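You operate a simulated robot arm through the tools that you are given. There is no shell and no other tool. Be economical: measure what you need, move in short steps, check, and stop when the job is done.

You are at the controls of a simulated two-armed robot. One attempt, no reset.

TASK
Load the photo paper into the empty paper tray.
Fine: the stacks lie in the open lock drawer; slide the guide to that paper's mark, shut tray and drawer, and set PAPER to match.

Only the result counts: the job must be done as asked and must still hold three seconds after the hand-in. Knocking over, shifting, dropping, spilling or breaking anything else fails it.

THE ROBOT
Two 7-joint arms with two-finger parallel grippers on one trunk, on a base that drives. Base frame: it is fixed to the floor where the robot stands at the start and does not move with it; the origin is under the middle of the robot, x ahead of it, y to its left, z up. Units: mm, degrees, N and s.
The left shoulder is at the start at [50, 209, 1346], the right one opposite. With the tool pointing down near the work surface each hand reaches from about 100 to 680 mm from the robot's upright axis, wherever it stands, measured 20 degrees to its own side. Places, roughly: lock drawer [400, 400, 600]; paper tray [700, 0, 800]. Payload 4.4 kg a hand.
Tool frame (each hand has its own): the origin (TCP) lies between the finger pads and is the grasp point; the fingertips stand 23 mm ahead of it; z points along the fingers, y is the line along which they close. Largest opening 94 mm; finger width 38, thickness 10; the body of the gripper, 54 by 96 mm, starts 39 mm behind the TCP.
Orientation is that of the tool frame in the base frame, as [roll, pitch, yaw] about the fixed x, y, z axes, in that order (R = Rz(yaw) Ry(pitch) Rx(roll)). With the fingers straight down and closing along the base's y, the tool's x points along the base's -x, its y along +y and its z along -z.

THE INTERFACE
- The arms move only by the tool servo_tool. It takes "left_commands", "right_commands" or both (then of equal length, played together; a hand with none holds still); each is a list that holds one entry, the list of rows, each a list of 7 numbers: the shift along the tool's x, y, z in mm, then the turn, a rotation vector about the tool's x, y, z in degrees, then the finger opening in mm, from 0 to 94. In form: [[[tx, ty, tz, wx, wy, wz, fingers], ...]]. A call has 1 to 20 rows; each row is the pose to reach, as a shift and turn from the pose commanded when the call began, along the tool's axes at that moment. Each row takes 0.2 s and may step no farther than 50 mm and 8.6 degrees from the row before; otherwise, or with a gripper value out of range, the whole call is refused. A pose out of reach is approached as far as the arm can. The call stops where the force on the tool passes 40 N (or 10 N more than at its start, if that is more) or the arm is blocked; 0.2 s more then pass. Each finger travels about 108 mm/s and halts on what it meets, pressing with about 29 N; the grip force reading is that of the motor and also rises with nothing between the fingers. The clock runs only during rows and for 0.2 s after the last one: add rows that repeat a pose to give the fingers time. The reply holds the time, the measured pose of the TCP, the force on the tool along the base axes, the opening and the grip force, in the units named above and with some noise, with the torque about the TCP (base axes, N m) and any sound that the robot's microphone picked up.
- Cameras (640 x 400 px; columns grow to the right, rows downward): "scene" is now at [134.8, 33.8, 1491.5]; the picture's right is [0.47, -0.88, 0.00], its down [-0.70, -0.37, -0.60] and it looks along [0.53, 0.28, -0.80] (base axes); focal length 218 px, centre (320, 200). "left" rides on the left gripper at [87, -16, -75] in its tool frame; the picture's right is [0.18, 0.98, 0.00], its down [-0.58, 0.11, -0.81] and it looks along [-0.79, 0.15, 0.59] (tool axes); focal length 243 px, centre (320, 200). "right" rides on the right gripper at [86, 16, -75] in its tool frame; the picture's right is [-0.18, 0.98, 0.00], its down [-0.58, -0.11, -0.81] and it looks along [-0.79, -0.15, 0.59] (tool axes); focal length 243 px, centre (320, 200). There is no depth. A picture from a camera that has moved, and an enlarged one, comes with that camera's place and axes in the base frame and with its lens.
- capture(camera): a new picture of that camera. The clock stands still meanwhile.
- move_column(by): slides the trunk up (or, below 0, down) by that many mm; the arms and the scene camera ride with it, the base frame stays. It gives what a move gives, with no picture.
- steer(legs): drives the robot by 1 to 6 legs, each [ahead, left, turn to the left] in mm, mm and degrees, along the robot's own axes; the way and the turn of a leg run together, so that a leg with both is an arc; at most 1500 mm and 180 degrees a leg. The arms and the cameras ride along, it lands a little off, and it stops where it bumps. It gives what a move gives.
- head_to(pan, tilt): turns the head with the scene camera to pan (to the left, within 80 degrees either way) and tilt (down, from -29 to 69), counted from straight ahead of the robot. It gives what a move gives.
- zoom(camera, box): a new picture of the part [left, top, right, bottom] of that camera's present view, enlarged. The clock stands still meanwhile.
- close_job(): hands the job in; it is judged then, once.

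Work in short steps. Places have to be worked out from the pictures, the camera data and where the tool is seen: move nearer, look again, correct. Check each grasp and each placing, and mend what went wrong. You have 120 turns and 92 pictures in all, those below and enlarged ones among them. Open the grippers and draw the arms clear of the work before you hand the job in, unless the task says otherwise; then end with one line.

The tools are called after "Call:" by a JSON object that holds its "method" and its "body". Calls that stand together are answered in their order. servo_tool: Moves the arms, as the interface text tells. Its arguments: {"type":"object","properties":{"left_commands":{"type":"array"},"right_commands":{"type":"array"}},"required":[]} The other tools are called the same way: move_column (by) slides the trunk up or down; steer (legs) drives the base; head_to (pan, tilt) turns the head that bears the scene camera; capture (camera) takes a picture; zoom (camera, box) takes an enlarged picture of a part of a camera's view; close_job () hands the job in.

At the start:

```text
t: 0.0
left_position: [442.9, 255.2, 1237.2]
left_orientation: [179.9, 0.0, -179.9]
left_wrist_force: [-0.3, 0.1, -0.4]
left_moment: [-0.01, 0.0, 0.02]
left_opening: 93.8
left_grip_force: 0.1
right_position: [552.8, -63.5, 1281.1]
right_orientation: [180.0, -0.1, -180.0]
right_wrist_force: [-0.4, 0.0, 0.5]
right_moment: [-0.05, 0.0, 0.05]
right_opening: 93.7
right_grip_force: 0.0
trunk travel left (down, up): [-425.0, 138.0]
robot x, y, heading: [-1.3, -2.1, 0.3]
head pan, tilt: [27.8, 52.8]
```

scene: 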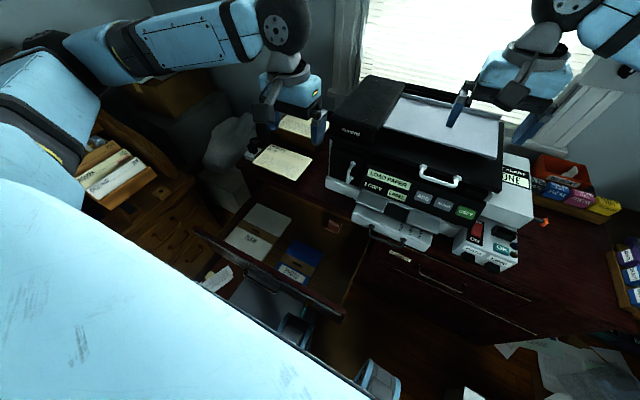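
right: 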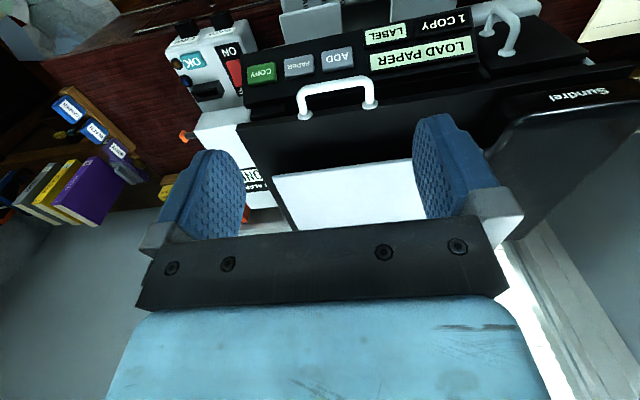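
left: 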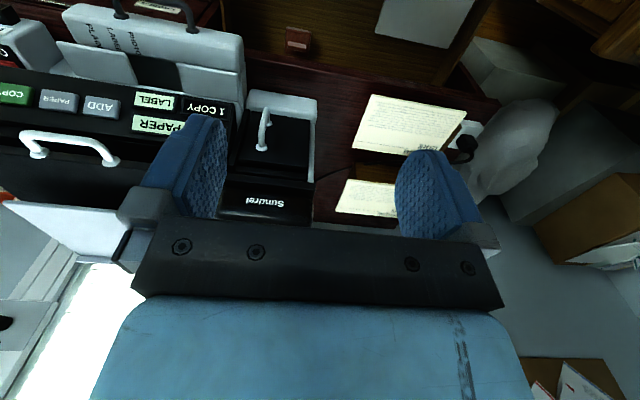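

The printer, its open tray and the open drawer with stacks are visible. I zoom in on the tray/panel, the drawer and the notes.

Call:
{"method": "zoom", "body": {"camera": "scene", "box": [320, 140, 540, 280]}}

Call:
{"method": "zoom", "body": {"camera": "scene", "box": [180, 180, 380, 320]}}

Call:
{"method": "zoom", "body": {"camera": "left", "box": [300, 60, 500, 240]}}

Call:
{"method": "zoom", "body": {"camera": "left", "box": [0, 0, 250, 160]}}

```text
2.86 times, centred on (430, 210) of scene
camera zoom: at [134.8, 33.8, 1491.5], right [0.47, -0.88, 0.0], down [-0.7, -0.37, -0.6], along [0.53, 0.28, -0.8], focal length 624 px, centre (6, 171)
```

zoom: 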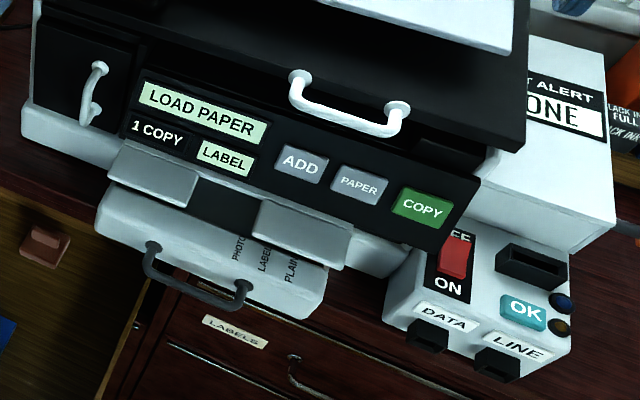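

```text
2.86 times, centred on (280, 250) of scene
camera zoom: at [134.8, 33.8, 1491.5], right [0.47, -0.88, 0.0], down [-0.7, -0.37, -0.6], along [0.53, 0.28, -0.8], focal length 624 px, centre (434, 57)
```

zoom: 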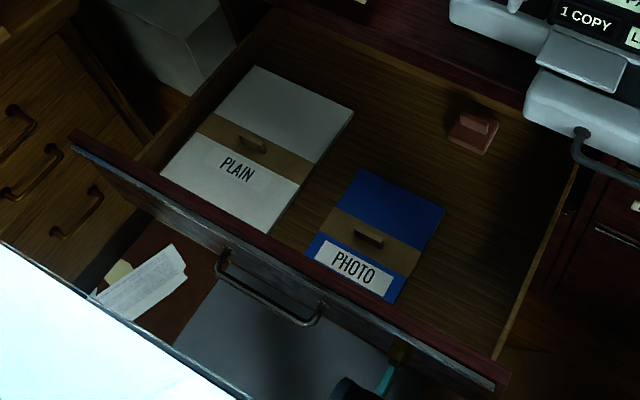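

```text
2.22 times, centred on (400, 150) of left
camera zoom: at [356.7, 239.9, 1311.7], right [-0.18, 0.98, 0.0], down [0.58, 0.11, 0.81], along [0.79, 0.15, -0.59], focal length 539 px, centre (142, 311)
```

zoom: 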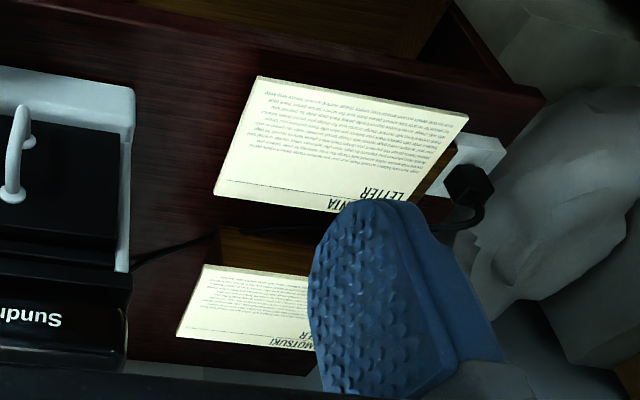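

```text
2.50 times, centred on (125, 80) of left
camera zoom: at [356.7, 239.9, 1311.7], right [-0.18, 0.98, 0.0], down [0.58, 0.11, 0.81], along [0.79, 0.15, -0.59], focal length 606 px, centre (808, 500)
```

zoom: 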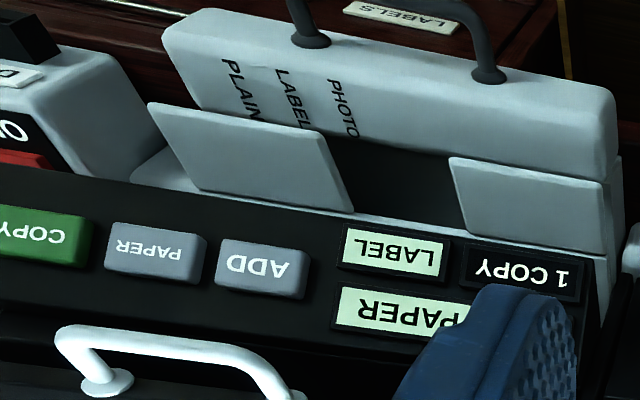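

Printer lid handle is around [666,-17,1048], tray handle around [575,-18,780], photo stack around [400,275,580]. I draw the right hand back and lower the trunk for closer views.

Call:
{"method": "servo_tool", "body": {"right_commands": [[[50, 0, 0, 0, 0, 0, 93], [100, 0, 0, 0, 0, 0, 93], [150, 0, 0, 0, 0, 0, 93], [170, 0, 0, 0, 0, 0, 93]]]}}

Call:
{"method": "move_column", "body": {"by": -250}}

Call:
{"method": "capture", "body": {"camera": "right"}}

Call:
{"method": "capture", "body": {"camera": "left"}}

Call:
{"method": "capture", "body": {"camera": "scene"}}

```text
t: 1.0
left_position: [442.3, 255.6, 1238.5]
left_orientation: [-180.0, 0.0, 179.9]
left_wrist_force: [0.1, -0.7, -0.9]
left_moment: [-0.01, 0.02, 0.0]
left_opening: 93.9
left_grip_force: 0.0
right_position: [380.5, -64.9, 1279.7]
right_orientation: [179.9, 0.0, 179.9]
right_wrist_force: [0.0, 0.6, 0.6]
right_moment: [0.03, 0.01, -0.04]
right_opening: 92.8
right_grip_force: 0.1
trunk travel left (down, up): [-425.0, 138.0]
robot x, y, heading: [2.7, 0.7, 0.1]
head pan, tilt: [27.8, 52.8]
```

```text
t: 3.6
left_position: [442.8, 255.3, 988.6]
left_orientation: [-180.0, 0.0, 180.0]
left_wrist_force: [0.2, -0.2, -0.4]
left_moment: [-0.04, 0.0, -0.02]
left_opening: 94.0
left_grip_force: 0.1
right_position: [382.1, -62.8, 1028.9]
right_orientation: [-180.0, 0.0, 179.9]
right_wrist_force: [0.5, -0.2, -0.1]
right_moment: [0.01, -0.01, -0.03]
right_opening: 93.1
right_grip_force: 0.1
trunk travel left (down, up): [-175.0, 388.0]
robot x, y, heading: [-1.3, -2.1, 0.3]
head pan, tilt: [27.8, 52.8]
```

```text
84 pictures are left
camera right: at [295.8, -47.1, 1104.4], right [0.18, 0.98, 0.0], down [0.58, -0.11, 0.81], along [0.79, -0.15, -0.59], focal length 243 px, centre (320, 200)
```

right: 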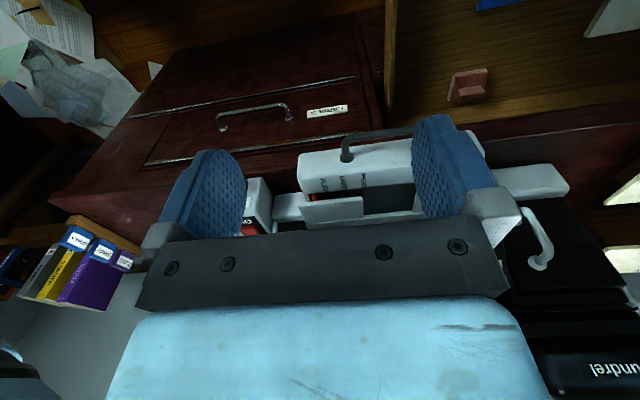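

```text
83 pictures are left
camera left: at [356.6, 239.9, 1061.8], right [-0.18, 0.98, 0.0], down [0.58, 0.11, 0.81], along [0.79, 0.15, -0.59], focal length 243 px, centre (320, 200)
```

left: 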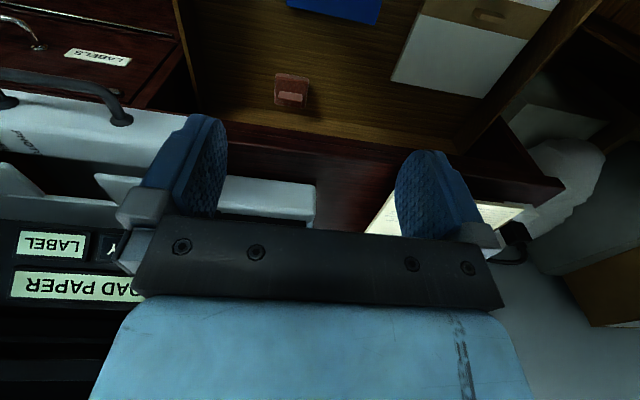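

```text
82 pictures are left
camera scene: at [134.7, 33.8, 1241.6], right [0.47, -0.88, 0.0], down [-0.7, -0.37, -0.6], along [0.53, 0.28, -0.8], focal length 218 px, centre (320, 200)
```

scene: 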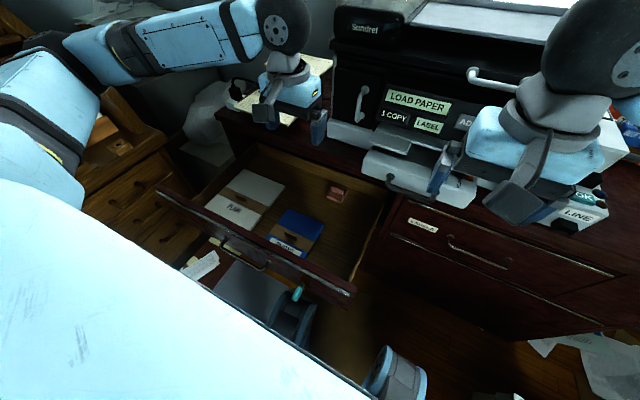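

I zoom on the tray from the right hand camera and scene.

Call:
{"method": "zoom", "body": {"camera": "right", "box": [230, 100, 430, 230]}}

Call:
{"method": "zoom", "body": {"camera": "scene", "box": [350, 80, 490, 220]}}

Call:
{"method": "zoom", "body": {"camera": "scene", "box": [160, 150, 360, 300]}}

```text
3.08 times, centred on (330, 165) of right
camera zoom: at [295.8, -47.1, 1104.4], right [0.18, 0.98, 0.0], down [0.58, -0.11, 0.81], along [0.79, -0.15, -0.59], focal length 746 px, centre (289, 308)
```

zoom: 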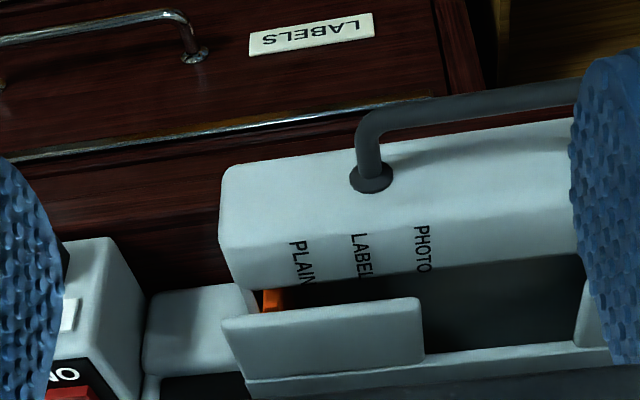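

```text
2.86 times, centred on (420, 150) of scene
camera zoom: at [134.7, 33.8, 1241.6], right [0.47, -0.88, 0.0], down [-0.7, -0.37, -0.6], along [0.53, 0.28, -0.8], focal length 624 px, centre (34, 343)
```

zoom: 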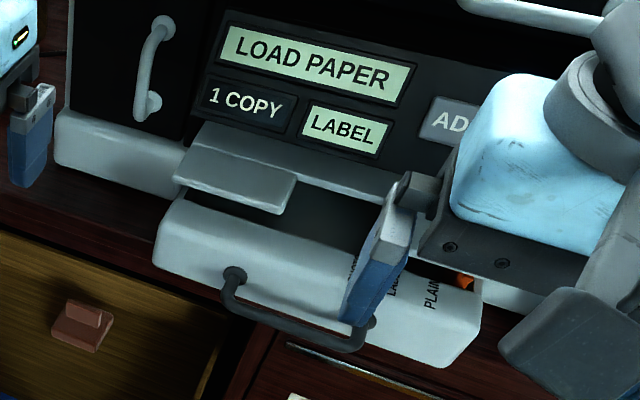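

```text
2.67 times, centred on (260, 225) of scene
camera zoom: at [134.7, 33.8, 1241.6], right [0.47, -0.88, 0.0], down [-0.7, -0.37, -0.6], along [0.53, 0.28, -0.8], focal length 582 px, centre (480, 133)
```

zoom: 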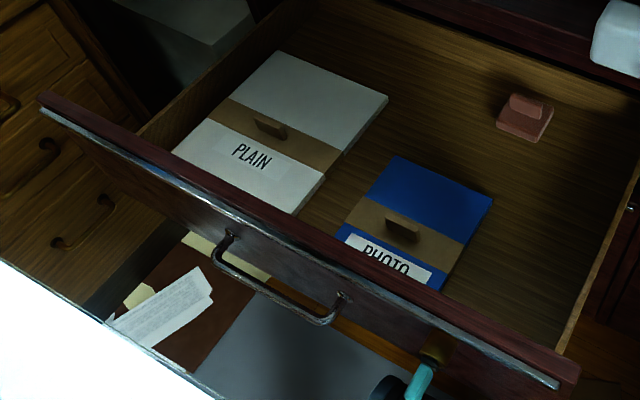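

I clear the right hand sideways and turn the head to the tray to understand the guide and plates.

Call:
{"method": "servo_tool", "body": {"right_commands": [[[0, -50, 0, 0, 0, 0, 93], [0, -100, 0, 0, 0, 0, 93], [0, -150, 0, 0, 0, 0, 93], [0, -200, 0, 0, 0, 0, 93], [0, -250, 0, 0, 0, 0, 93]]]}}

Call:
{"method": "head_to", "body": {"pan": 5, "tilt": 45}}

Call:
{"method": "zoom", "body": {"camera": "scene", "box": [210, 120, 430, 260]}}

```text
t: 4.8
left_position: [442.2, 254.3, 987.7]
left_orientation: [179.9, -0.1, -179.9]
left_wrist_force: [0.1, -0.1, 0.2]
left_moment: [0.02, -0.01, 0.01]
left_opening: 93.9
left_grip_force: 0.0
right_position: [379.7, -315.7, 1026.9]
right_orientation: [180.0, 0.1, 180.0]
right_wrist_force: [-0.4, -0.6, 0.3]
right_moment: [0.0, 0.01, -0.01]
right_opening: 93.3
right_grip_force: 0.1
trunk travel left (down, up): [-175.0, 388.0]
robot x, y, heading: [2.8, 2.7, -0.0]
head pan, tilt: [27.8, 52.8]
```

```text
t: 5.7
left_position: [443.7, 255.4, 989.0]
left_orientation: [179.9, 0.0, -179.9]
left_wrist_force: [-0.2, -0.2, 0.0]
left_moment: [0.01, 0.02, 0.0]
left_opening: 94.2
left_grip_force: 0.1
right_position: [380.4, -314.7, 1026.8]
right_orientation: [180.0, 0.0, -180.0]
right_wrist_force: [0.1, 0.3, -0.4]
right_moment: [0.02, 0.01, -0.04]
right_opening: 93.0
right_grip_force: 0.0
trunk travel left (down, up): [-175.0, 388.0]
robot x, y, heading: [2.9, -0.9, 0.2]
head pan, tilt: [5.0, 45.0]
```

```text
2.86 times, centred on (320, 190) of scene
camera zoom: at [150.1, 6.3, 1252.1], right [0.09, -1.0, 0.0], down [-0.7, -0.06, -0.71], along [0.7, 0.06, -0.71], focal length 624 px, centre (320, 229)
```

zoom: 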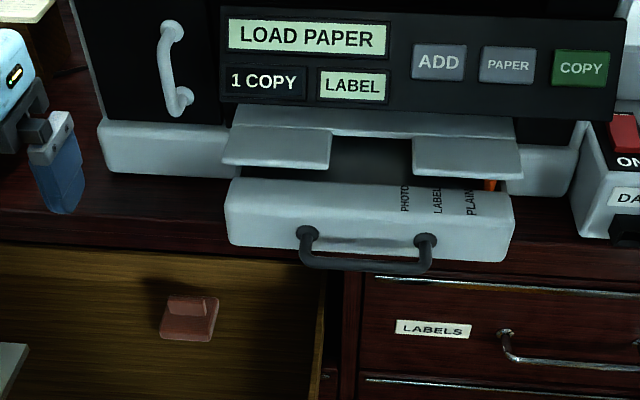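

The tray is cracked open at about z 850 (handle bar near [512,-2,840]), and an orange guide tab sits near PLAIN. I bring the right hand over the handle, turned so the fingers close along x.

Call:
{"method": "servo_tool", "body": {"right_commands": [[[-10, 29, 2, 0, 0, 8.2, 60], [-20, 58, 4, 0, 0, 16.4, 60], [-30, 87, 6, 0, 0, 24.6, 60], [-40, 116, 8, 0, 0, 32.8, 60], [-50, 145, 10, 0, 0, 41, 60], [-60, 174, 15, 0, 0, 49.2, 60], [-70, 203, 20, 0, 0, 57.4, 60], [-80, 232, 25, 0, 0, 65.6, 60], [-90, 261, 30, 0, 0, 73.8, 60], [-100, 290, 35, 0, 0, 82, 60], [-110, 313, 40, 0, 0, 90, 60]]]}}

Call:
{"method": "capture", "body": {"camera": "right"}}

Call:
{"method": "capture", "body": {"camera": "scene"}}

```text
t: 8.1
left_position: [443.3, 255.6, 988.5]
left_orientation: [-179.8, 0.0, -179.8]
left_wrist_force: [-1.3, 0.1, 0.0]
left_moment: [0.0, 0.01, 0.06]
left_opening: 93.9
left_grip_force: 0.1
right_position: [492.7, -0.2, 989.2]
right_orientation: [180.0, -0.1, 89.9]
right_wrist_force: [1.4, 0.4, -0.1]
right_moment: [-0.02, 0.0, 0.01]
right_opening: 60.0
right_grip_force: 0.1
trunk travel left (down, up): [-175.0, 388.0]
robot x, y, heading: [-0.9, -1.5, 0.0]
head pan, tilt: [5.0, 45.0]
```

```text
77 pictures are left
camera right: at [509.6, 86.1, 1064.8], right [0.98, -0.19, 0.0], down [-0.11, -0.58, 0.81], along [-0.15, -0.79, -0.59], focal length 243 px, centre (320, 200)
```

right: 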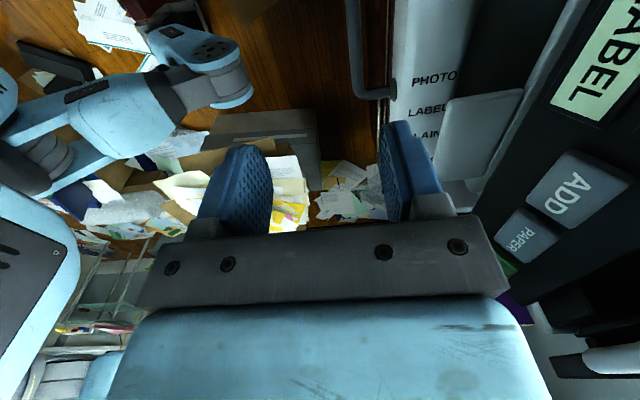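

```text
76 pictures are left
camera scene: at [150.3, 6.8, 1252.1], right [0.09, -1.0, 0.0], down [-0.7, -0.06, -0.71], along [0.7, 0.06, -0.71], focal length 218 px, centre (320, 200)
```

scene: 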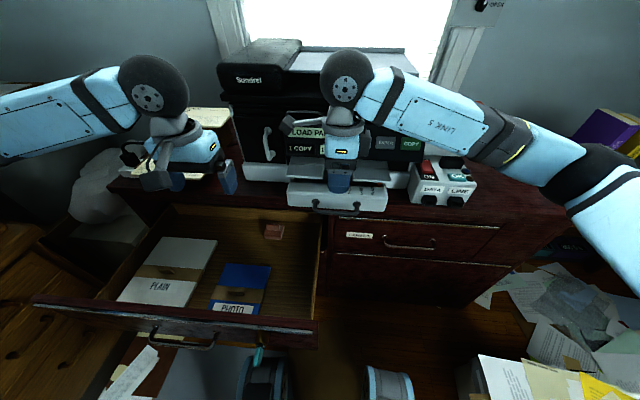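

The bar looks to be near x=525, z=830, with the tray face at x≈553. I lower closer over it and look again.

Call:
{"method": "servo_tool", "body": {"right_commands": [[[0, 10, 30, 0, 0, 0, 40], [0, 22, 60, 0, 0, 0, 36], [0, 27, 95, 0, 0, 0, 36], [0, 27, 105, 0, 0, 0, 36]]]}}

Call:
{"method": "capture", "body": {"camera": "right"}}

Call:
{"method": "zoom", "body": {"camera": "scene", "box": [270, 140, 400, 220]}}

```text
t: 9.1
left_position: [442.8, 254.5, 988.6]
left_orientation: [180.0, 0.0, 179.9]
left_wrist_force: [-0.3, 0.2, 0.1]
left_moment: [-0.05, -0.03, 0.03]
left_opening: 93.9
left_grip_force: 0.1
right_position: [519.0, 0.5, 882.9]
right_orientation: [-180.0, 0.0, 89.9]
right_wrist_force: [0.2, 0.3, -0.7]
right_moment: [0.0, -0.01, 0.01]
right_opening: 35.9
right_grip_force: 0.0
trunk travel left (down, up): [-175.0, 388.0]
robot x, y, heading: [-0.0, -1.3, -0.0]
head pan, tilt: [5.0, 45.0]
```

```text
75 pictures are left
camera right: at [535.8, 86.1, 959.1], right [0.98, -0.18, 0.0], down [-0.11, -0.58, 0.81], along [-0.15, -0.79, -0.59], focal length 243 px, centre (320, 200)
```

right: 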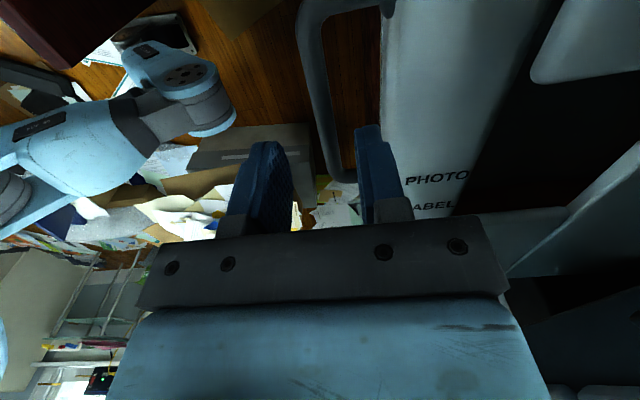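

```text
4.92 times, centred on (335, 180) of scene
camera zoom: at [150.0, 6.4, 1252.2], right [0.09, -1.0, 0.0], down [-0.7, -0.06, -0.71], along [0.7, 0.06, -0.71], focal length 1075 px, centre (246, 298)
```

zoom: 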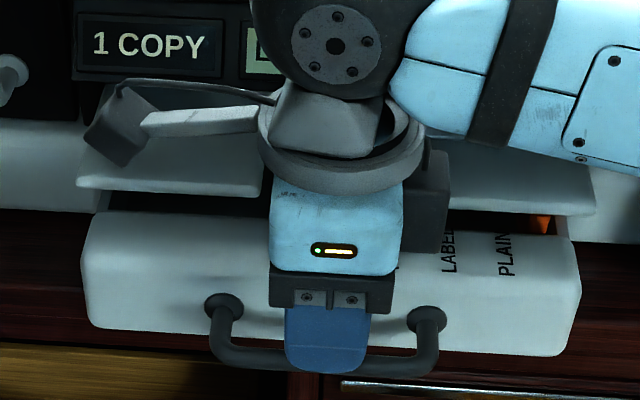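

The bar is at x≈524, z≈831 and lies between my fingers' faces (501…537). I lower to it and close.

Call:
{"method": "servo_tool", "body": {"right_commands": [[[0, 1, 25, 0, 0, 0, 36], [0, 1, 48, 0, 0, 0, 36], [0, 1, 48, 0, 0, 0, 10], [0, 1, 48, 0, 0, 0, 5], [0, 1, 48, 0, 0, 0, 5]]]}}

```text
t: 10.2
left_position: [443.4, 254.9, 988.4]
left_orientation: [-180.0, -0.1, 180.0]
left_wrist_force: [0.5, -0.9, 0.3]
left_moment: [-0.03, -0.03, 0.02]
left_opening: 93.8
left_grip_force: 0.1
right_position: [520.1, 1.0, 837.2]
right_orientation: [180.0, 0.0, 90.0]
right_wrist_force: [2.1, -0.4, -0.3]
right_moment: [0.19, -0.02, 0.08]
right_opening: 11.1
right_grip_force: 45.2
trunk travel left (down, up): [-175.0, 388.0]
robot x, y, heading: [0.7, 1.5, -0.2]
head pan, tilt: [5.0, 45.0]
```

The bar is gripped (11 mm). I pull the tray toward the robot.

Call:
{"method": "servo_tool", "body": {"right_commands": [[[0, -15, 0, 0, 0, 0, 5], [0, -30, 0, 0, 0, 0, 5], [0, -45, 0, 0, 0, 0, 5], [0, -60, 0, 0, 0, 0, 5], [0, -75, 0, 0, 0, 0, 5], [0, -90, 0, 0, 0, 0, 5], [0, -105, 0, 0, 0, 0, 5], [0, -120, 0, 0, 0, 0, 5], [0, -135, 0, 0, 0, 0, 5], [0, -150, 0, 0, 0, 0, 5]]]}}

Call:
{"method": "capture", "body": {"camera": "scene"}}

```text
t: 12.4
left_position: [443.4, 256.2, 987.1]
left_orientation: [-179.9, 0.0, 179.9]
left_wrist_force: [0.7, 1.1, 0.3]
left_moment: [-0.02, 0.02, -0.02]
left_opening: 94.1
left_grip_force: 0.1
right_position: [368.7, 1.0, 834.4]
right_orientation: [-179.9, 0.1, 90.1]
right_wrist_force: [-0.4, 10.3, -7.9]
right_moment: [0.49, 0.01, 0.08]
right_opening: 11.2
right_grip_force: 45.5
trunk travel left (down, up): [-175.0, 388.0]
robot x, y, heading: [-0.8, 0.8, -0.1]
head pan, tilt: [5.0, 45.0]
```

```text
73 pictures are left
camera scene: at [150.6, 7.1, 1252.0], right [0.09, -1.0, 0.0], down [-0.7, -0.06, -0.71], along [0.7, 0.06, -0.71], focal length 218 px, centre (320, 200)
```

scene: 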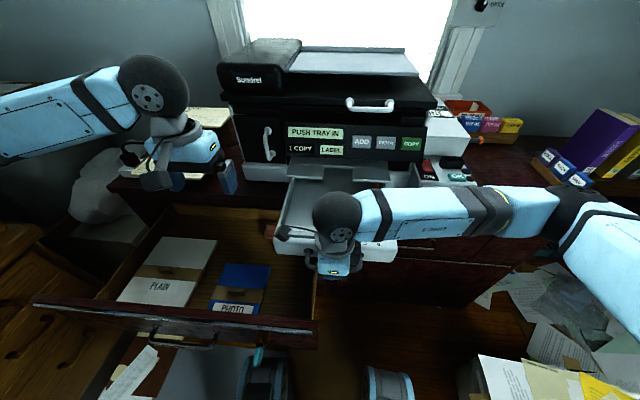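

The tray slid out 150 mm and the display reads "PUSH TRAY IN". I release and lift the right hand to look inside.

Call:
{"method": "servo_tool", "body": {"right_commands": [[[0, 0, 0, 0, 0, 0, 36], [0, 0, 0, 0, 0, 0, 36], [0, 0, -40, 0, 0, 0, 36], [0, 0, -80, 0, 0, 0, 36], [0, 0, -120, 0, 0, 0, 36], [40, 0, -160, 0, 0, 0, 36]]]}}

Call:
{"method": "servo_tool", "body": {"right_commands": [[[-50, 0, 0, 0, 0, 0, 36], [-100, 0, 0, 0, 0, 0, 36], [-150, 0, 0, 0, 0, 0, 36], [-200, 0, 0, 0, 0, 0, 36], [-250, 0, 0, 0, 0, 0, 36]]]}}

Call:
{"method": "zoom", "body": {"camera": "scene", "box": [250, 140, 430, 280]}}

```text
refused: row 6 steps farther than a row can; nothing moved
```

```text
t: 12.9
left_position: [442.5, 256.1, 986.9]
left_orientation: [180.0, 0.0, -179.9]
left_wrist_force: [0.7, 0.2, 0.2]
left_moment: [0.02, 0.0, -0.02]
left_opening: 93.8
left_grip_force: 0.0
right_position: [368.8, -31.3, 837.4]
right_orientation: [-180.0, -1.9, 90.9]
right_wrist_force: [0.0, 12.8, -2.2]
right_moment: [0.08, 0.04, 0.33]
right_opening: 36.2
right_grip_force: 0.2
trunk travel left (down, up): [-175.0, 388.0]
robot x, y, heading: [2.0, -0.2, -0.0]
head pan, tilt: [5.0, 45.0]
stopped in row 2 (right hand): the force on the tool passed its limit at 153 N (the readings are from after the stop); the commanded pose is now the measured one
```

```text
2.86 times, centred on (340, 210) of scene
camera zoom: at [150.1, 6.8, 1252.2], right [0.09, -1.0, 0.0], down [-0.7, -0.06, -0.71], along [0.7, 0.06, -0.71], focal length 624 px, centre (263, 171)
```

zoom: 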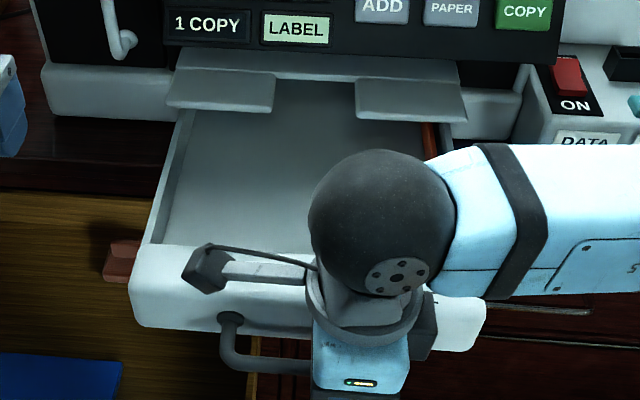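

My refused row made the sideways move hit the handle post; the tray seems in place. I back off the post, lift straight up, then move aside.

Call:
{"method": "servo_tool", "body": {"right_commands": [[[10, 0, 0, 0, 0, 0, 36], [10, 0, -40, 0, 0, 0, 36], [10, 0, -80, 0, 0, 0, 36], [10, 0, -120, 0, 0, 0, 36], [10, 0, -160, 0, 0, 0, 36], [-40, 0, -160, 0, 0, 0, 36], [-90, 0, -160, 0, 0, 0, 36], [-140, 0, -160, 0, 0, 0, 36], [-190, 0, -160, 0, 0, 0, 36], [-240, 0, -160, 0, 0, 0, 36]]]}}

Call:
{"method": "zoom", "body": {"camera": "scene", "box": [250, 140, 430, 280]}}

```text
t: 15.1
left_position: [442.3, 254.5, 989.6]
left_orientation: [-180.0, 0.1, 179.9]
left_wrist_force: [0.0, 0.6, -0.5]
left_moment: [0.0, -0.03, 0.0]
left_opening: 94.0
left_grip_force: 0.0
right_position: [372.7, -277.0, 991.7]
right_orientation: [179.8, -1.7, 90.9]
right_wrist_force: [-0.8, -0.2, -0.6]
right_moment: [0.01, -0.02, 0.02]
right_opening: 36.0
right_grip_force: 0.1
trunk travel left (down, up): [-175.0, 388.0]
robot x, y, heading: [-2.7, -2.1, 0.1]
head pan, tilt: [5.0, 45.0]
```

```text
2.86 times, centred on (340, 210) of scene
camera zoom: at [149.3, 5.3, 1252.3], right [0.09, -1.0, 0.0], down [-0.7, -0.06, -0.71], along [0.7, 0.06, -0.71], focal length 624 px, centre (263, 171)
```

zoom: 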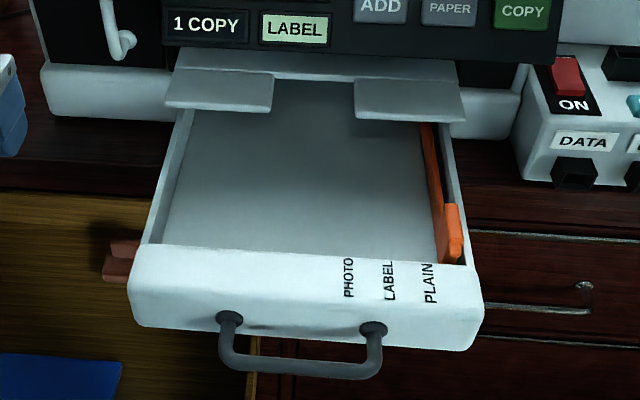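

The tray is open with the orange guide at PLAIN. I turn the right hand back and hover over the guide tab (about [485,-120,870]) to see it closely.

Call:
{"method": "servo_tool", "body": {"right_commands": [[[0, 0, 0, 0, -1.7, 0, 36]]]}}

Call:
{"method": "servo_tool", "body": {"right_commands": [[[14, 9, 2, 0, 0, -8.1, 60], [28, 18, 4, 0, 0, -16.2, 60], [42, 27, 6, 0, 0, -24.3, 60], [56, 36, 8, 0, 0, -32.4, 60], [70, 45, 10, 0, 0, -40.5, 60], [84, 54, 12, 0, 0, -48.6, 60], [98, 63, 14, 0, 0, -56.7, 60], [112, 72, 16, 0, 0, -64.8, 60], [126, 81, 18, 0, 0, -72.9, 60], [140, 90, 20, 0, 0, -81, 60], [157, 100, 22, 0, 0, -89.1, 60]]]}}

Call:
{"method": "capture", "body": {"camera": "right"}}

```text
t: 15.5
left_position: [442.6, 255.6, 988.5]
left_orientation: [-180.0, -0.1, -179.9]
left_wrist_force: [-0.1, 0.0, -0.2]
left_moment: [0.01, 0.0, 0.02]
left_opening: 94.1
left_grip_force: 0.0
right_position: [372.9, -277.4, 990.7]
right_orientation: [180.0, 0.0, 90.8]
right_wrist_force: [0.4, 0.7, -0.9]
right_moment: [0.01, 0.01, 0.03]
right_opening: 35.6
right_grip_force: 0.0
trunk travel left (down, up): [-175.0, 388.0]
robot x, y, heading: [-1.0, -0.2, 0.1]
head pan, tilt: [5.0, 45.0]
```

```text
t: 17.9
left_position: [444.0, 255.9, 986.9]
left_orientation: [-179.8, 0.0, -180.0]
left_wrist_force: [-0.3, 0.2, 0.3]
left_moment: [-0.01, 0.02, 0.02]
left_opening: 94.3
left_grip_force: 0.1
right_position: [470.3, -118.7, 966.1]
right_orientation: [-180.0, 0.0, -180.0]
right_wrist_force: [0.2, 0.6, 0.5]
right_moment: [-0.02, 0.0, -0.02]
right_opening: 60.0
right_grip_force: 0.0
trunk travel left (down, up): [-175.0, 388.0]
robot x, y, heading: [-3.1, 3.5, -0.0]
head pan, tilt: [5.0, 45.0]
```

```text
70 pictures are left
camera right: at [383.9, -102.0, 1041.7], right [0.18, 0.98, 0.0], down [0.58, -0.11, 0.81], along [0.79, -0.15, -0.59], focal length 243 px, centre (320, 200)
```

right: 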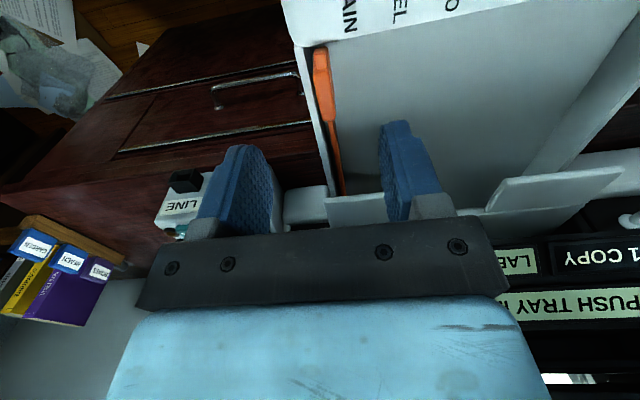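

I zoom on the guide tab and the marks.

Call:
{"method": "zoom", "body": {"camera": "right", "box": [270, 0, 470, 125]}}

Call:
{"method": "zoom", "body": {"camera": "scene", "box": [350, 185, 410, 250]}}

```text
3.20 times, centred on (370, 62) of right
camera zoom: at [383.9, -102.0, 1041.7], right [0.18, 0.98, 0.0], down [0.58, -0.11, 0.81], along [0.79, -0.15, -0.59], focal length 776 px, centre (160, 640)
```

zoom: 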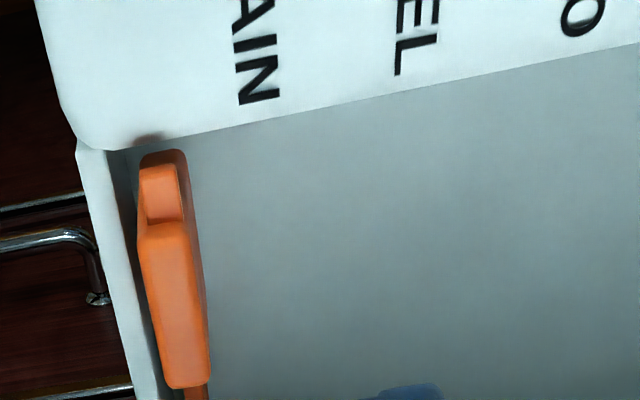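

```text
6.15 times, centred on (380, 218) of scene
camera zoom: at [150.3, 7.0, 1252.1], right [0.09, -1.0, 0.0], down [-0.7, -0.06, -0.71], along [0.7, 0.06, -0.71], focal length 1343 px, centre (-49, 92)
```

zoom: 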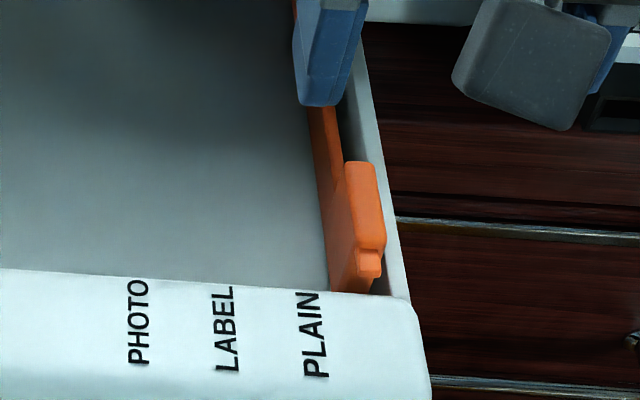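

Marks sit at y≈ -33 (PHOTO), -64, -94; the guide tab is at about [477,-116], top z≈875. I lower with fingers straddling the tab and check.

Call:
{"method": "servo_tool", "body": {"right_commands": [[[-3, 1, 25, 0, 0, 0, 44], [-7, 1, 50, 0, 0, 0, 40], [-7, 1, 62, 0, 0, 0, 40]]]}}

Call:
{"method": "capture", "body": {"camera": "right"}}

Call:
{"method": "zoom", "body": {"camera": "scene", "box": [350, 180, 410, 250]}}

```text
t: 18.7
left_position: [443.3, 255.6, 989.0]
left_orientation: [-180.0, -0.1, -180.0]
left_wrist_force: [-0.2, 0.7, -0.8]
left_moment: [-0.02, 0.03, 0.0]
left_opening: 94.1
left_grip_force: 0.1
right_position: [477.5, -116.3, 905.0]
right_orientation: [179.9, 0.1, 179.9]
right_wrist_force: [-0.3, -0.3, -0.4]
right_moment: [0.0, 0.03, -0.03]
right_opening: 40.1
right_grip_force: 0.1
trunk travel left (down, up): [-175.0, 388.0]
robot x, y, heading: [1.8, 1.2, -0.2]
head pan, tilt: [5.0, 45.0]
```

```text
67 pictures are left
camera right: at [391.7, -100.2, 980.4], right [0.19, 0.98, 0.0], down [0.58, -0.11, 0.81], along [0.79, -0.15, -0.59], focal length 243 px, centre (320, 200)
```

right: 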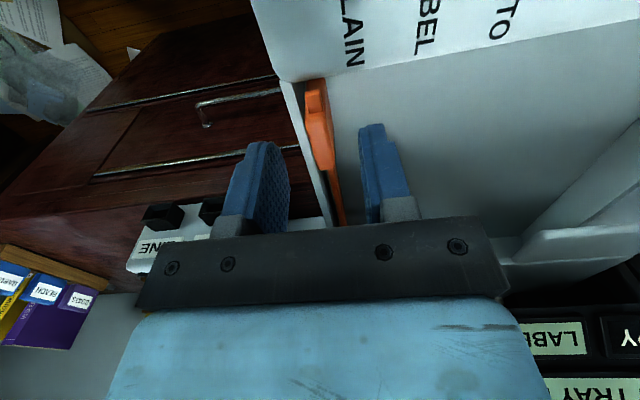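

```text
5.71 times, centred on (380, 215) of scene
camera zoom: at [150.1, 6.5, 1252.1], right [0.09, -1.0, 0.0], down [-0.7, -0.06, -0.71], along [0.7, 0.06, -0.71], focal length 1247 px, centre (-23, 114)
```

zoom: 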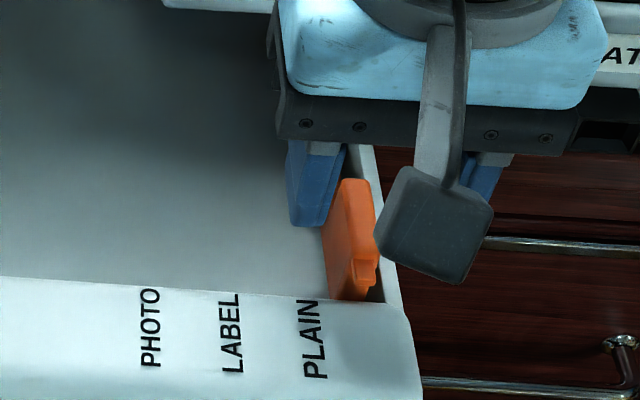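

Tab is centred between the fingers. I lower so tips just overlap the tab's top, above the tray wall, and close gently.

Call:
{"method": "servo_tool", "body": {"right_commands": [[[0, 1, 13, 0, 0, 0, 40], [0, 1, 13, 0, 0, 0, 24], [0, 1, 13, 0, 0, 0, 12], [0, 1, 13, 0, 0, 0, 12]]]}}

Call:
{"method": "zoom", "body": {"camera": "right", "box": [220, 60, 440, 220]}}

```text
t: 19.7
left_position: [442.0, 255.2, 989.0]
left_orientation: [180.0, -0.1, -180.0]
left_wrist_force: [0.1, -0.7, -1.0]
left_moment: [-0.02, 0.02, 0.04]
left_opening: 93.9
left_grip_force: 0.0
right_position: [476.5, -115.1, 890.9]
right_orientation: [180.0, 0.0, 180.0]
right_wrist_force: [-1.1, -0.6, 0.9]
right_moment: [0.04, 0.02, 0.01]
right_opening: 12.1
right_grip_force: 0.0
trunk travel left (down, up): [-175.0, 388.0]
robot x, y, heading: [0.9, -0.7, -0.2]
head pan, tilt: [5.0, 45.0]
```

```text
2.50 times, centred on (330, 140) of right
camera zoom: at [391.1, -99.5, 966.9], right [0.19, 0.98, 0.0], down [0.58, -0.11, 0.81], along [0.79, -0.15, -0.59], focal length 606 px, centre (295, 350)
```

zoom: 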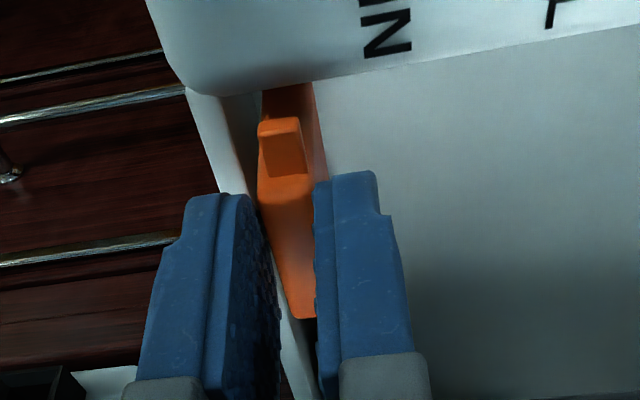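

Nothing gripped at 12 mm yet; the tab may be thinner. I close further.

Call:
{"method": "servo_tool", "body": {"right_commands": [[[0, 0, 0, 0, 0, 0, 8], [0, 0, 0, 0, 0, 0, 4], [0, 0, 0, 0, 0, 0, 4]]]}}

```text
t: 20.5
left_position: [441.8, 254.5, 988.7]
left_orientation: [180.0, 0.0, -180.0]
left_wrist_force: [-0.8, 0.1, -0.1]
left_moment: [0.0, 0.02, 0.0]
left_opening: 93.9
left_grip_force: 0.1
right_position: [476.1, -115.1, 891.1]
right_orientation: [-180.0, -0.1, 179.9]
right_wrist_force: [-0.2, 0.3, -1.2]
right_moment: [0.02, -0.04, 0.17]
right_opening: 11.1
right_grip_force: 45.1
trunk travel left (down, up): [-175.0, 388.0]
robot x, y, heading: [3.1, 0.2, -0.0]
head pan, tilt: [5.0, 45.0]
```

The tab is gripped (11 mm). I slide the guide toward PHOTO (+80 mm in y).

Call:
{"method": "servo_tool", "body": {"right_commands": [[[0, 12, 0, 0, 0, 0, 4], [0, 24, 0, 0, 0, 0, 4], [0, 36, 0, 0, 0, 0, 4], [0, 48, 0, 0, 0, 0, 4], [0, 60, 0, 0, 0, 0, 4], [0, 72, 0, 0, 0, 0, 4], [0, 80, 0, 0, 0, 0, 4]]]}}

Call:
{"method": "capture", "body": {"camera": "right"}}

Call:
{"method": "zoom", "body": {"camera": "scene", "box": [290, 180, 410, 255]}}

```text
t: 22.1
left_position: [442.6, 255.2, 988.5]
left_orientation: [-180.0, -0.1, 180.0]
left_wrist_force: [-1.0, -0.1, -0.8]
left_moment: [0.02, -0.01, 0.01]
left_opening: 94.1
left_grip_force: 0.1
right_position: [477.0, -34.3, 892.1]
right_orientation: [-180.0, 0.0, 179.9]
right_wrist_force: [0.9, 0.2, -2.5]
right_moment: [-0.04, -0.02, 0.16]
right_opening: 10.9
right_grip_force: 44.8
trunk travel left (down, up): [-175.0, 388.0]
robot x, y, heading: [-1.6, 1.0, 0.1]
head pan, tilt: [5.0, 45.0]
```

```text
64 pictures are left
camera right: at [392.0, -18.6, 966.9], right [0.19, 0.98, 0.0], down [0.58, -0.11, 0.81], along [0.79, -0.15, -0.59], focal length 243 px, centre (320, 200)
```

right: 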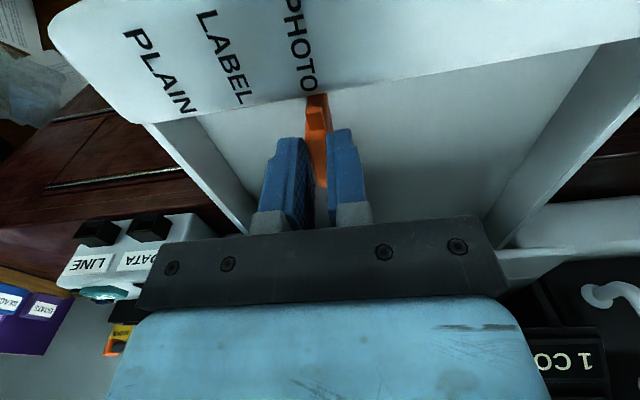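

```text
5.33 times, centred on (350, 218) of scene
camera zoom: at [150.2, 6.5, 1252.1], right [0.09, -1.0, 0.0], down [-0.7, -0.06, -0.71], along [0.7, 0.06, -0.71], focal length 1164 px, centre (160, 107)
```

zoom: 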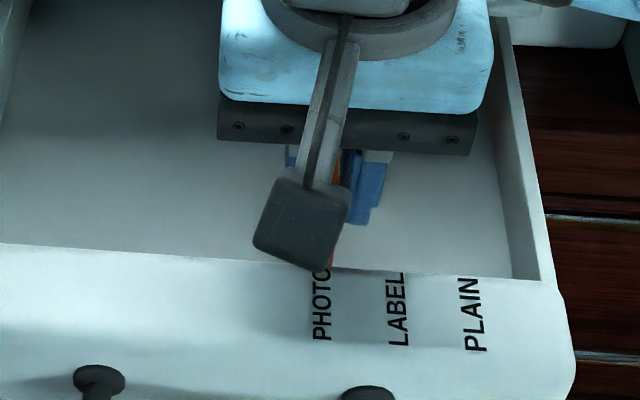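

The guide is about 2–3 mm past the PHOTO text centre. I nudge it back 2 mm, release, lift and look.

Call:
{"method": "servo_tool", "body": {"right_commands": [[[0, -2, 0, 0, 0, 0, 4], [0, -2, 0, 0, 0, 0, 4], [0, -2, 0, 0, 0, 0, 24], [0, -2, 0, 0, 0, 0, 24], [0, -2, -40, 0, 0, 0, 24], [0, -2, -80, 0, 0, 0, 24], [0, -2, -110, 0, 0, 0, 24]]]}}

Call:
{"method": "capture", "body": {"camera": "right"}}

```text
t: 23.7
left_position: [441.8, 254.9, 987.8]
left_orientation: [-179.9, 0.0, 180.0]
left_wrist_force: [0.0, 0.4, 0.8]
left_moment: [0.02, 0.03, -0.01]
left_opening: 94.1
left_grip_force: 0.1
right_position: [476.6, -39.1, 1003.6]
right_orientation: [-179.9, 0.0, 179.9]
right_wrist_force: [0.1, -0.7, -1.1]
right_moment: [-0.01, 0.0, 0.02]
right_opening: 24.1
right_grip_force: 0.1
trunk travel left (down, up): [-175.0, 388.0]
robot x, y, heading: [1.7, -0.3, -0.4]
head pan, tilt: [5.0, 45.0]
```

```text
62 pictures are left
camera right: at [391.6, -22.6, 1077.1], right [0.19, 0.98, 0.0], down [0.58, -0.11, 0.81], along [0.79, -0.15, -0.59], focal length 243 px, centre (320, 200)
```

right: 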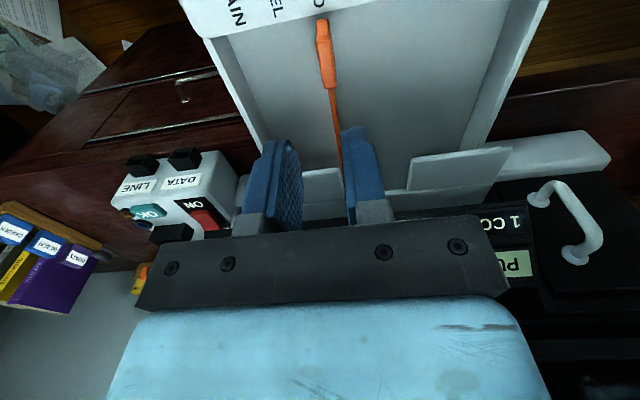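

The guide lines up with PHOTO. The exposed opening (~138 mm) looks a bit short for the ~145 mm stack, so I use closed fingers inside the tray to draw it out further, stopping on resistance.

Call:
{"method": "servo_tool", "body": {"right_commands": [[[-10, 40, 0, 0, 0, 0, 0], [-15, 80, 10, 0, 0, 0, 0], [-15, 80, 50, 0, 0, 0, 0], [-15, 80, 90, 0, 0, 0, 0], [-15, 80, 126, 0, 0, 0, 0]]]}}

Call:
{"method": "servo_tool", "body": {"right_commands": [[[10, 0, 0, 0, 0, 0, 0], [20, 0, 0, 0, 0, 0, 0], [30, 0, 0, 0, 0, 0, 0], [40, 0, 0, 0, 0, 0, 0], [50, 0, 0, 0, 0, 0, 0], [60, 0, 0, 0, 0, 0, 0], [70, 0, 0, 0, 0, 0, 0]]]}}

Call:
{"method": "zoom", "body": {"camera": "scene", "box": [250, 140, 430, 280]}}

```text
t: 24.9
left_position: [443.3, 255.2, 988.4]
left_orientation: [-180.0, 0.1, -180.0]
left_wrist_force: [0.6, -0.2, -0.1]
left_moment: [-0.02, 0.0, -0.03]
left_opening: 93.9
left_grip_force: 0.1
right_position: [492.3, 41.6, 874.7]
right_orientation: [180.0, 0.0, 179.8]
right_wrist_force: [-0.6, -0.5, 0.5]
right_moment: [-0.02, 0.03, -0.02]
right_opening: 0.0
right_grip_force: 29.1
trunk travel left (down, up): [-175.0, 388.0]
robot x, y, heading: [2.8, 0.7, -0.1]
head pan, tilt: [5.0, 45.0]
```

```text
t: 26.5
left_position: [443.8, 254.6, 988.1]
left_orientation: [-179.9, -0.1, -180.0]
left_wrist_force: [0.1, 0.5, 0.1]
left_moment: [0.02, -0.01, 0.05]
left_opening: 93.9
left_grip_force: 0.2
right_position: [423.0, 43.2, 877.5]
right_orientation: [180.0, 0.0, 179.9]
right_wrist_force: [-0.8, -0.1, -0.1]
right_moment: [0.02, 0.02, 0.02]
right_opening: 0.2
right_grip_force: 28.1
trunk travel left (down, up): [-175.0, 388.0]
robot x, y, heading: [-3.2, 2.8, 0.0]
head pan, tilt: [5.0, 45.0]
```

```text
2.86 times, centred on (340, 210) of scene
camera zoom: at [150.0, 6.5, 1252.1], right [0.09, -1.0, 0.0], down [-0.7, -0.06, -0.71], along [0.7, 0.06, -0.71], focal length 624 px, centre (263, 171)
```

zoom: 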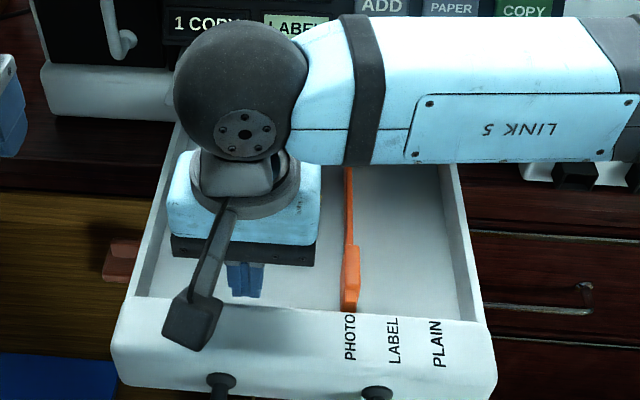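

The tray is now further out (front inner edge about x=400). I lift the right hand clear and park it, then aim the head at the drawer.

Call:
{"method": "servo_tool", "body": {"right_commands": [[[-5, 0, 0, 0, 0, 0, 5], [-5, 0, -40, 0, 0, 0, 20], [-5, 0, -80, 0, 0, 0, 20], [-5, 0, -120, 0, 0, 0, 20], [-5, -50, -120, 0, 0, 0, 20], [-5, -100, -120, 0, 0, 0, 20], [-5, -150, -120, 0, 0, 0, 20], [-5, -200, -120, 0, 0, 0, 20], [-5, -250, -120, 0, 0, 0, 20], [-5, -300, -120, 0, 0, 0, 20], [-5, -350, -120, 0, 0, 0, 20]]]}}

Call:
{"method": "head_to", "body": {"pan": 35, "tilt": 60}}

Call:
{"method": "servo_tool", "body": {"left_commands": [[[45, 5, 45, 0, 0, 0, 94], [90, 10, 90, 0, 0, 0, 94]]]}}

Call:
{"method": "capture", "body": {"camera": "scene"}}

Call:
{"method": "capture", "body": {"camera": "left"}}

```text
t: 28.9
left_position: [442.9, 254.3, 989.3]
left_orientation: [-180.0, 0.1, 180.0]
left_wrist_force: [-0.1, 1.2, 0.0]
left_moment: [-0.01, 0.01, -0.03]
left_opening: 93.9
left_grip_force: 0.2
right_position: [427.3, -308.8, 998.6]
right_orientation: [-180.0, 0.1, 180.0]
right_wrist_force: [0.8, 0.4, -1.3]
right_moment: [0.03, -0.01, 0.01]
right_opening: 20.0
right_grip_force: 0.0
trunk travel left (down, up): [-175.0, 388.0]
robot x, y, heading: [-0.6, 3.3, -0.1]
head pan, tilt: [5.0, 45.0]
```

```text
t: 29.8
left_position: [442.8, 253.5, 987.9]
left_orientation: [-180.0, -0.1, -179.9]
left_wrist_force: [0.5, 0.6, -0.1]
left_moment: [-0.03, 0.02, -0.02]
left_opening: 94.0
left_grip_force: 0.1
right_position: [427.9, -308.3, 999.6]
right_orientation: [180.0, 0.0, 179.9]
right_wrist_force: [-0.3, -0.8, 0.1]
right_moment: [0.0, 0.02, -0.01]
right_opening: 19.9
right_grip_force: 0.1
trunk travel left (down, up): [-175.0, 388.0]
robot x, y, heading: [-0.6, -0.4, -0.1]
head pan, tilt: [35.0, 60.0]
```

```text
refused: row 1 steps farther than a row can; nothing moved
```

```text
60 pictures are left
camera scene: at [123.7, 37.6, 1232.7], right [0.57, -0.82, 0.0], down [-0.71, -0.5, -0.5], along [0.41, 0.29, -0.87], focal length 218 px, centre (320, 200)
```

scene: 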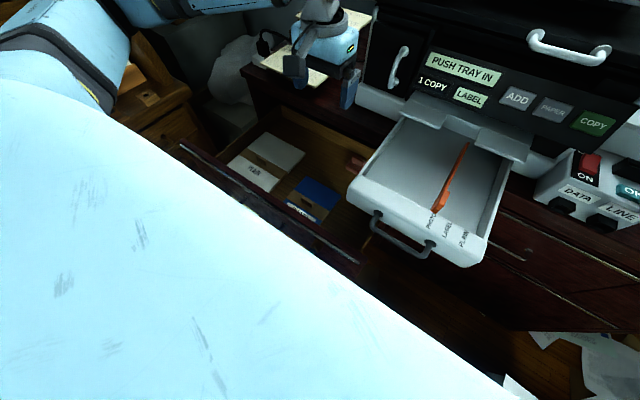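

```text
59 pictures are left
camera left: at [356.5, 239.9, 1061.8], right [-0.18, 0.98, 0.0], down [0.58, 0.11, 0.81], along [0.79, 0.15, -0.59], focal length 243 px, centre (320, 200)
```

left: 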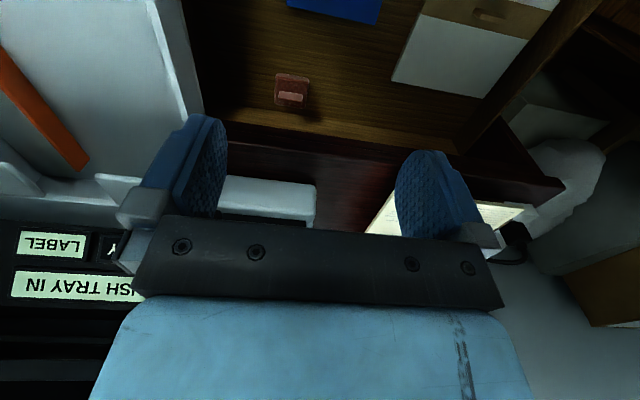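

I lower the left hand toward the front of the drawer so its camera can see the PHOTO stack.

Call:
{"method": "servo_tool", "body": {"left_commands": [[[18, 5, 36, 0, 0, 0, 94], [36, 10, 72, 0, 0, 0, 94], [54, 15, 108, 0, 0, 0, 94], [72, 20, 144, 0, 0, 0, 94], [90, 25, 180, 0, 0, 0, 94], [107, 30, 213, 0, 0, 0, 94]]]}}

Call:
{"method": "capture", "body": {"camera": "left"}}

```text
t: 31.2
left_position: [336.4, 286.3, 776.4]
left_orientation: [-179.9, 0.1, -180.0]
left_wrist_force: [0.3, 0.8, 0.2]
left_moment: [-0.03, 0.0, 0.01]
left_opening: 94.0
left_grip_force: 0.1
right_position: [427.5, -309.4, 999.0]
right_orientation: [179.9, 0.0, 179.9]
right_wrist_force: [0.2, -0.2, 0.3]
right_moment: [-0.02, 0.02, 0.02]
right_opening: 20.0
right_grip_force: 0.1
trunk travel left (down, up): [-175.0, 388.0]
robot x, y, heading: [4.3, -2.0, 0.0]
head pan, tilt: [35.0, 60.0]
```

```text
58 pictures are left
camera left: at [250.2, 270.4, 849.8], right [-0.18, 0.98, 0.0], down [0.58, 0.11, 0.81], along [0.79, 0.15, -0.59], focal length 243 px, centre (320, 200)
```

left: 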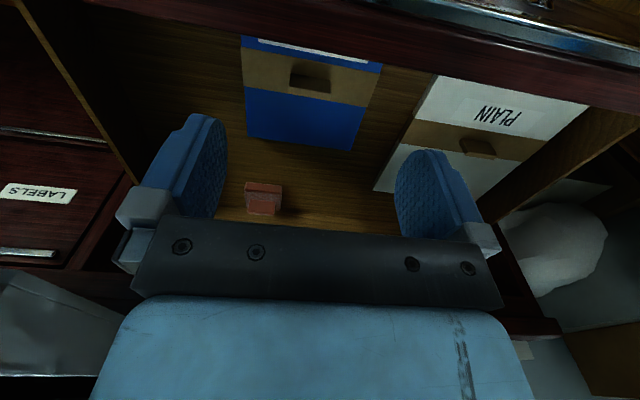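

The stack shows clearly; I zoom to see the tab's shape.

Call:
{"method": "zoom", "body": {"camera": "left", "box": [220, 20, 400, 160]}}

```text
2.86 times, centred on (310, 90) of left
camera zoom: at [250.2, 270.4, 849.8], right [-0.18, 0.98, 0.0], down [0.58, 0.11, 0.81], along [0.79, 0.15, -0.59], focal length 693 px, centre (349, 514)
```

zoom: 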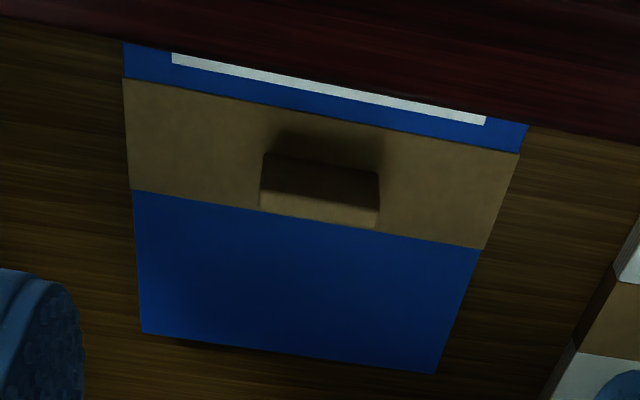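

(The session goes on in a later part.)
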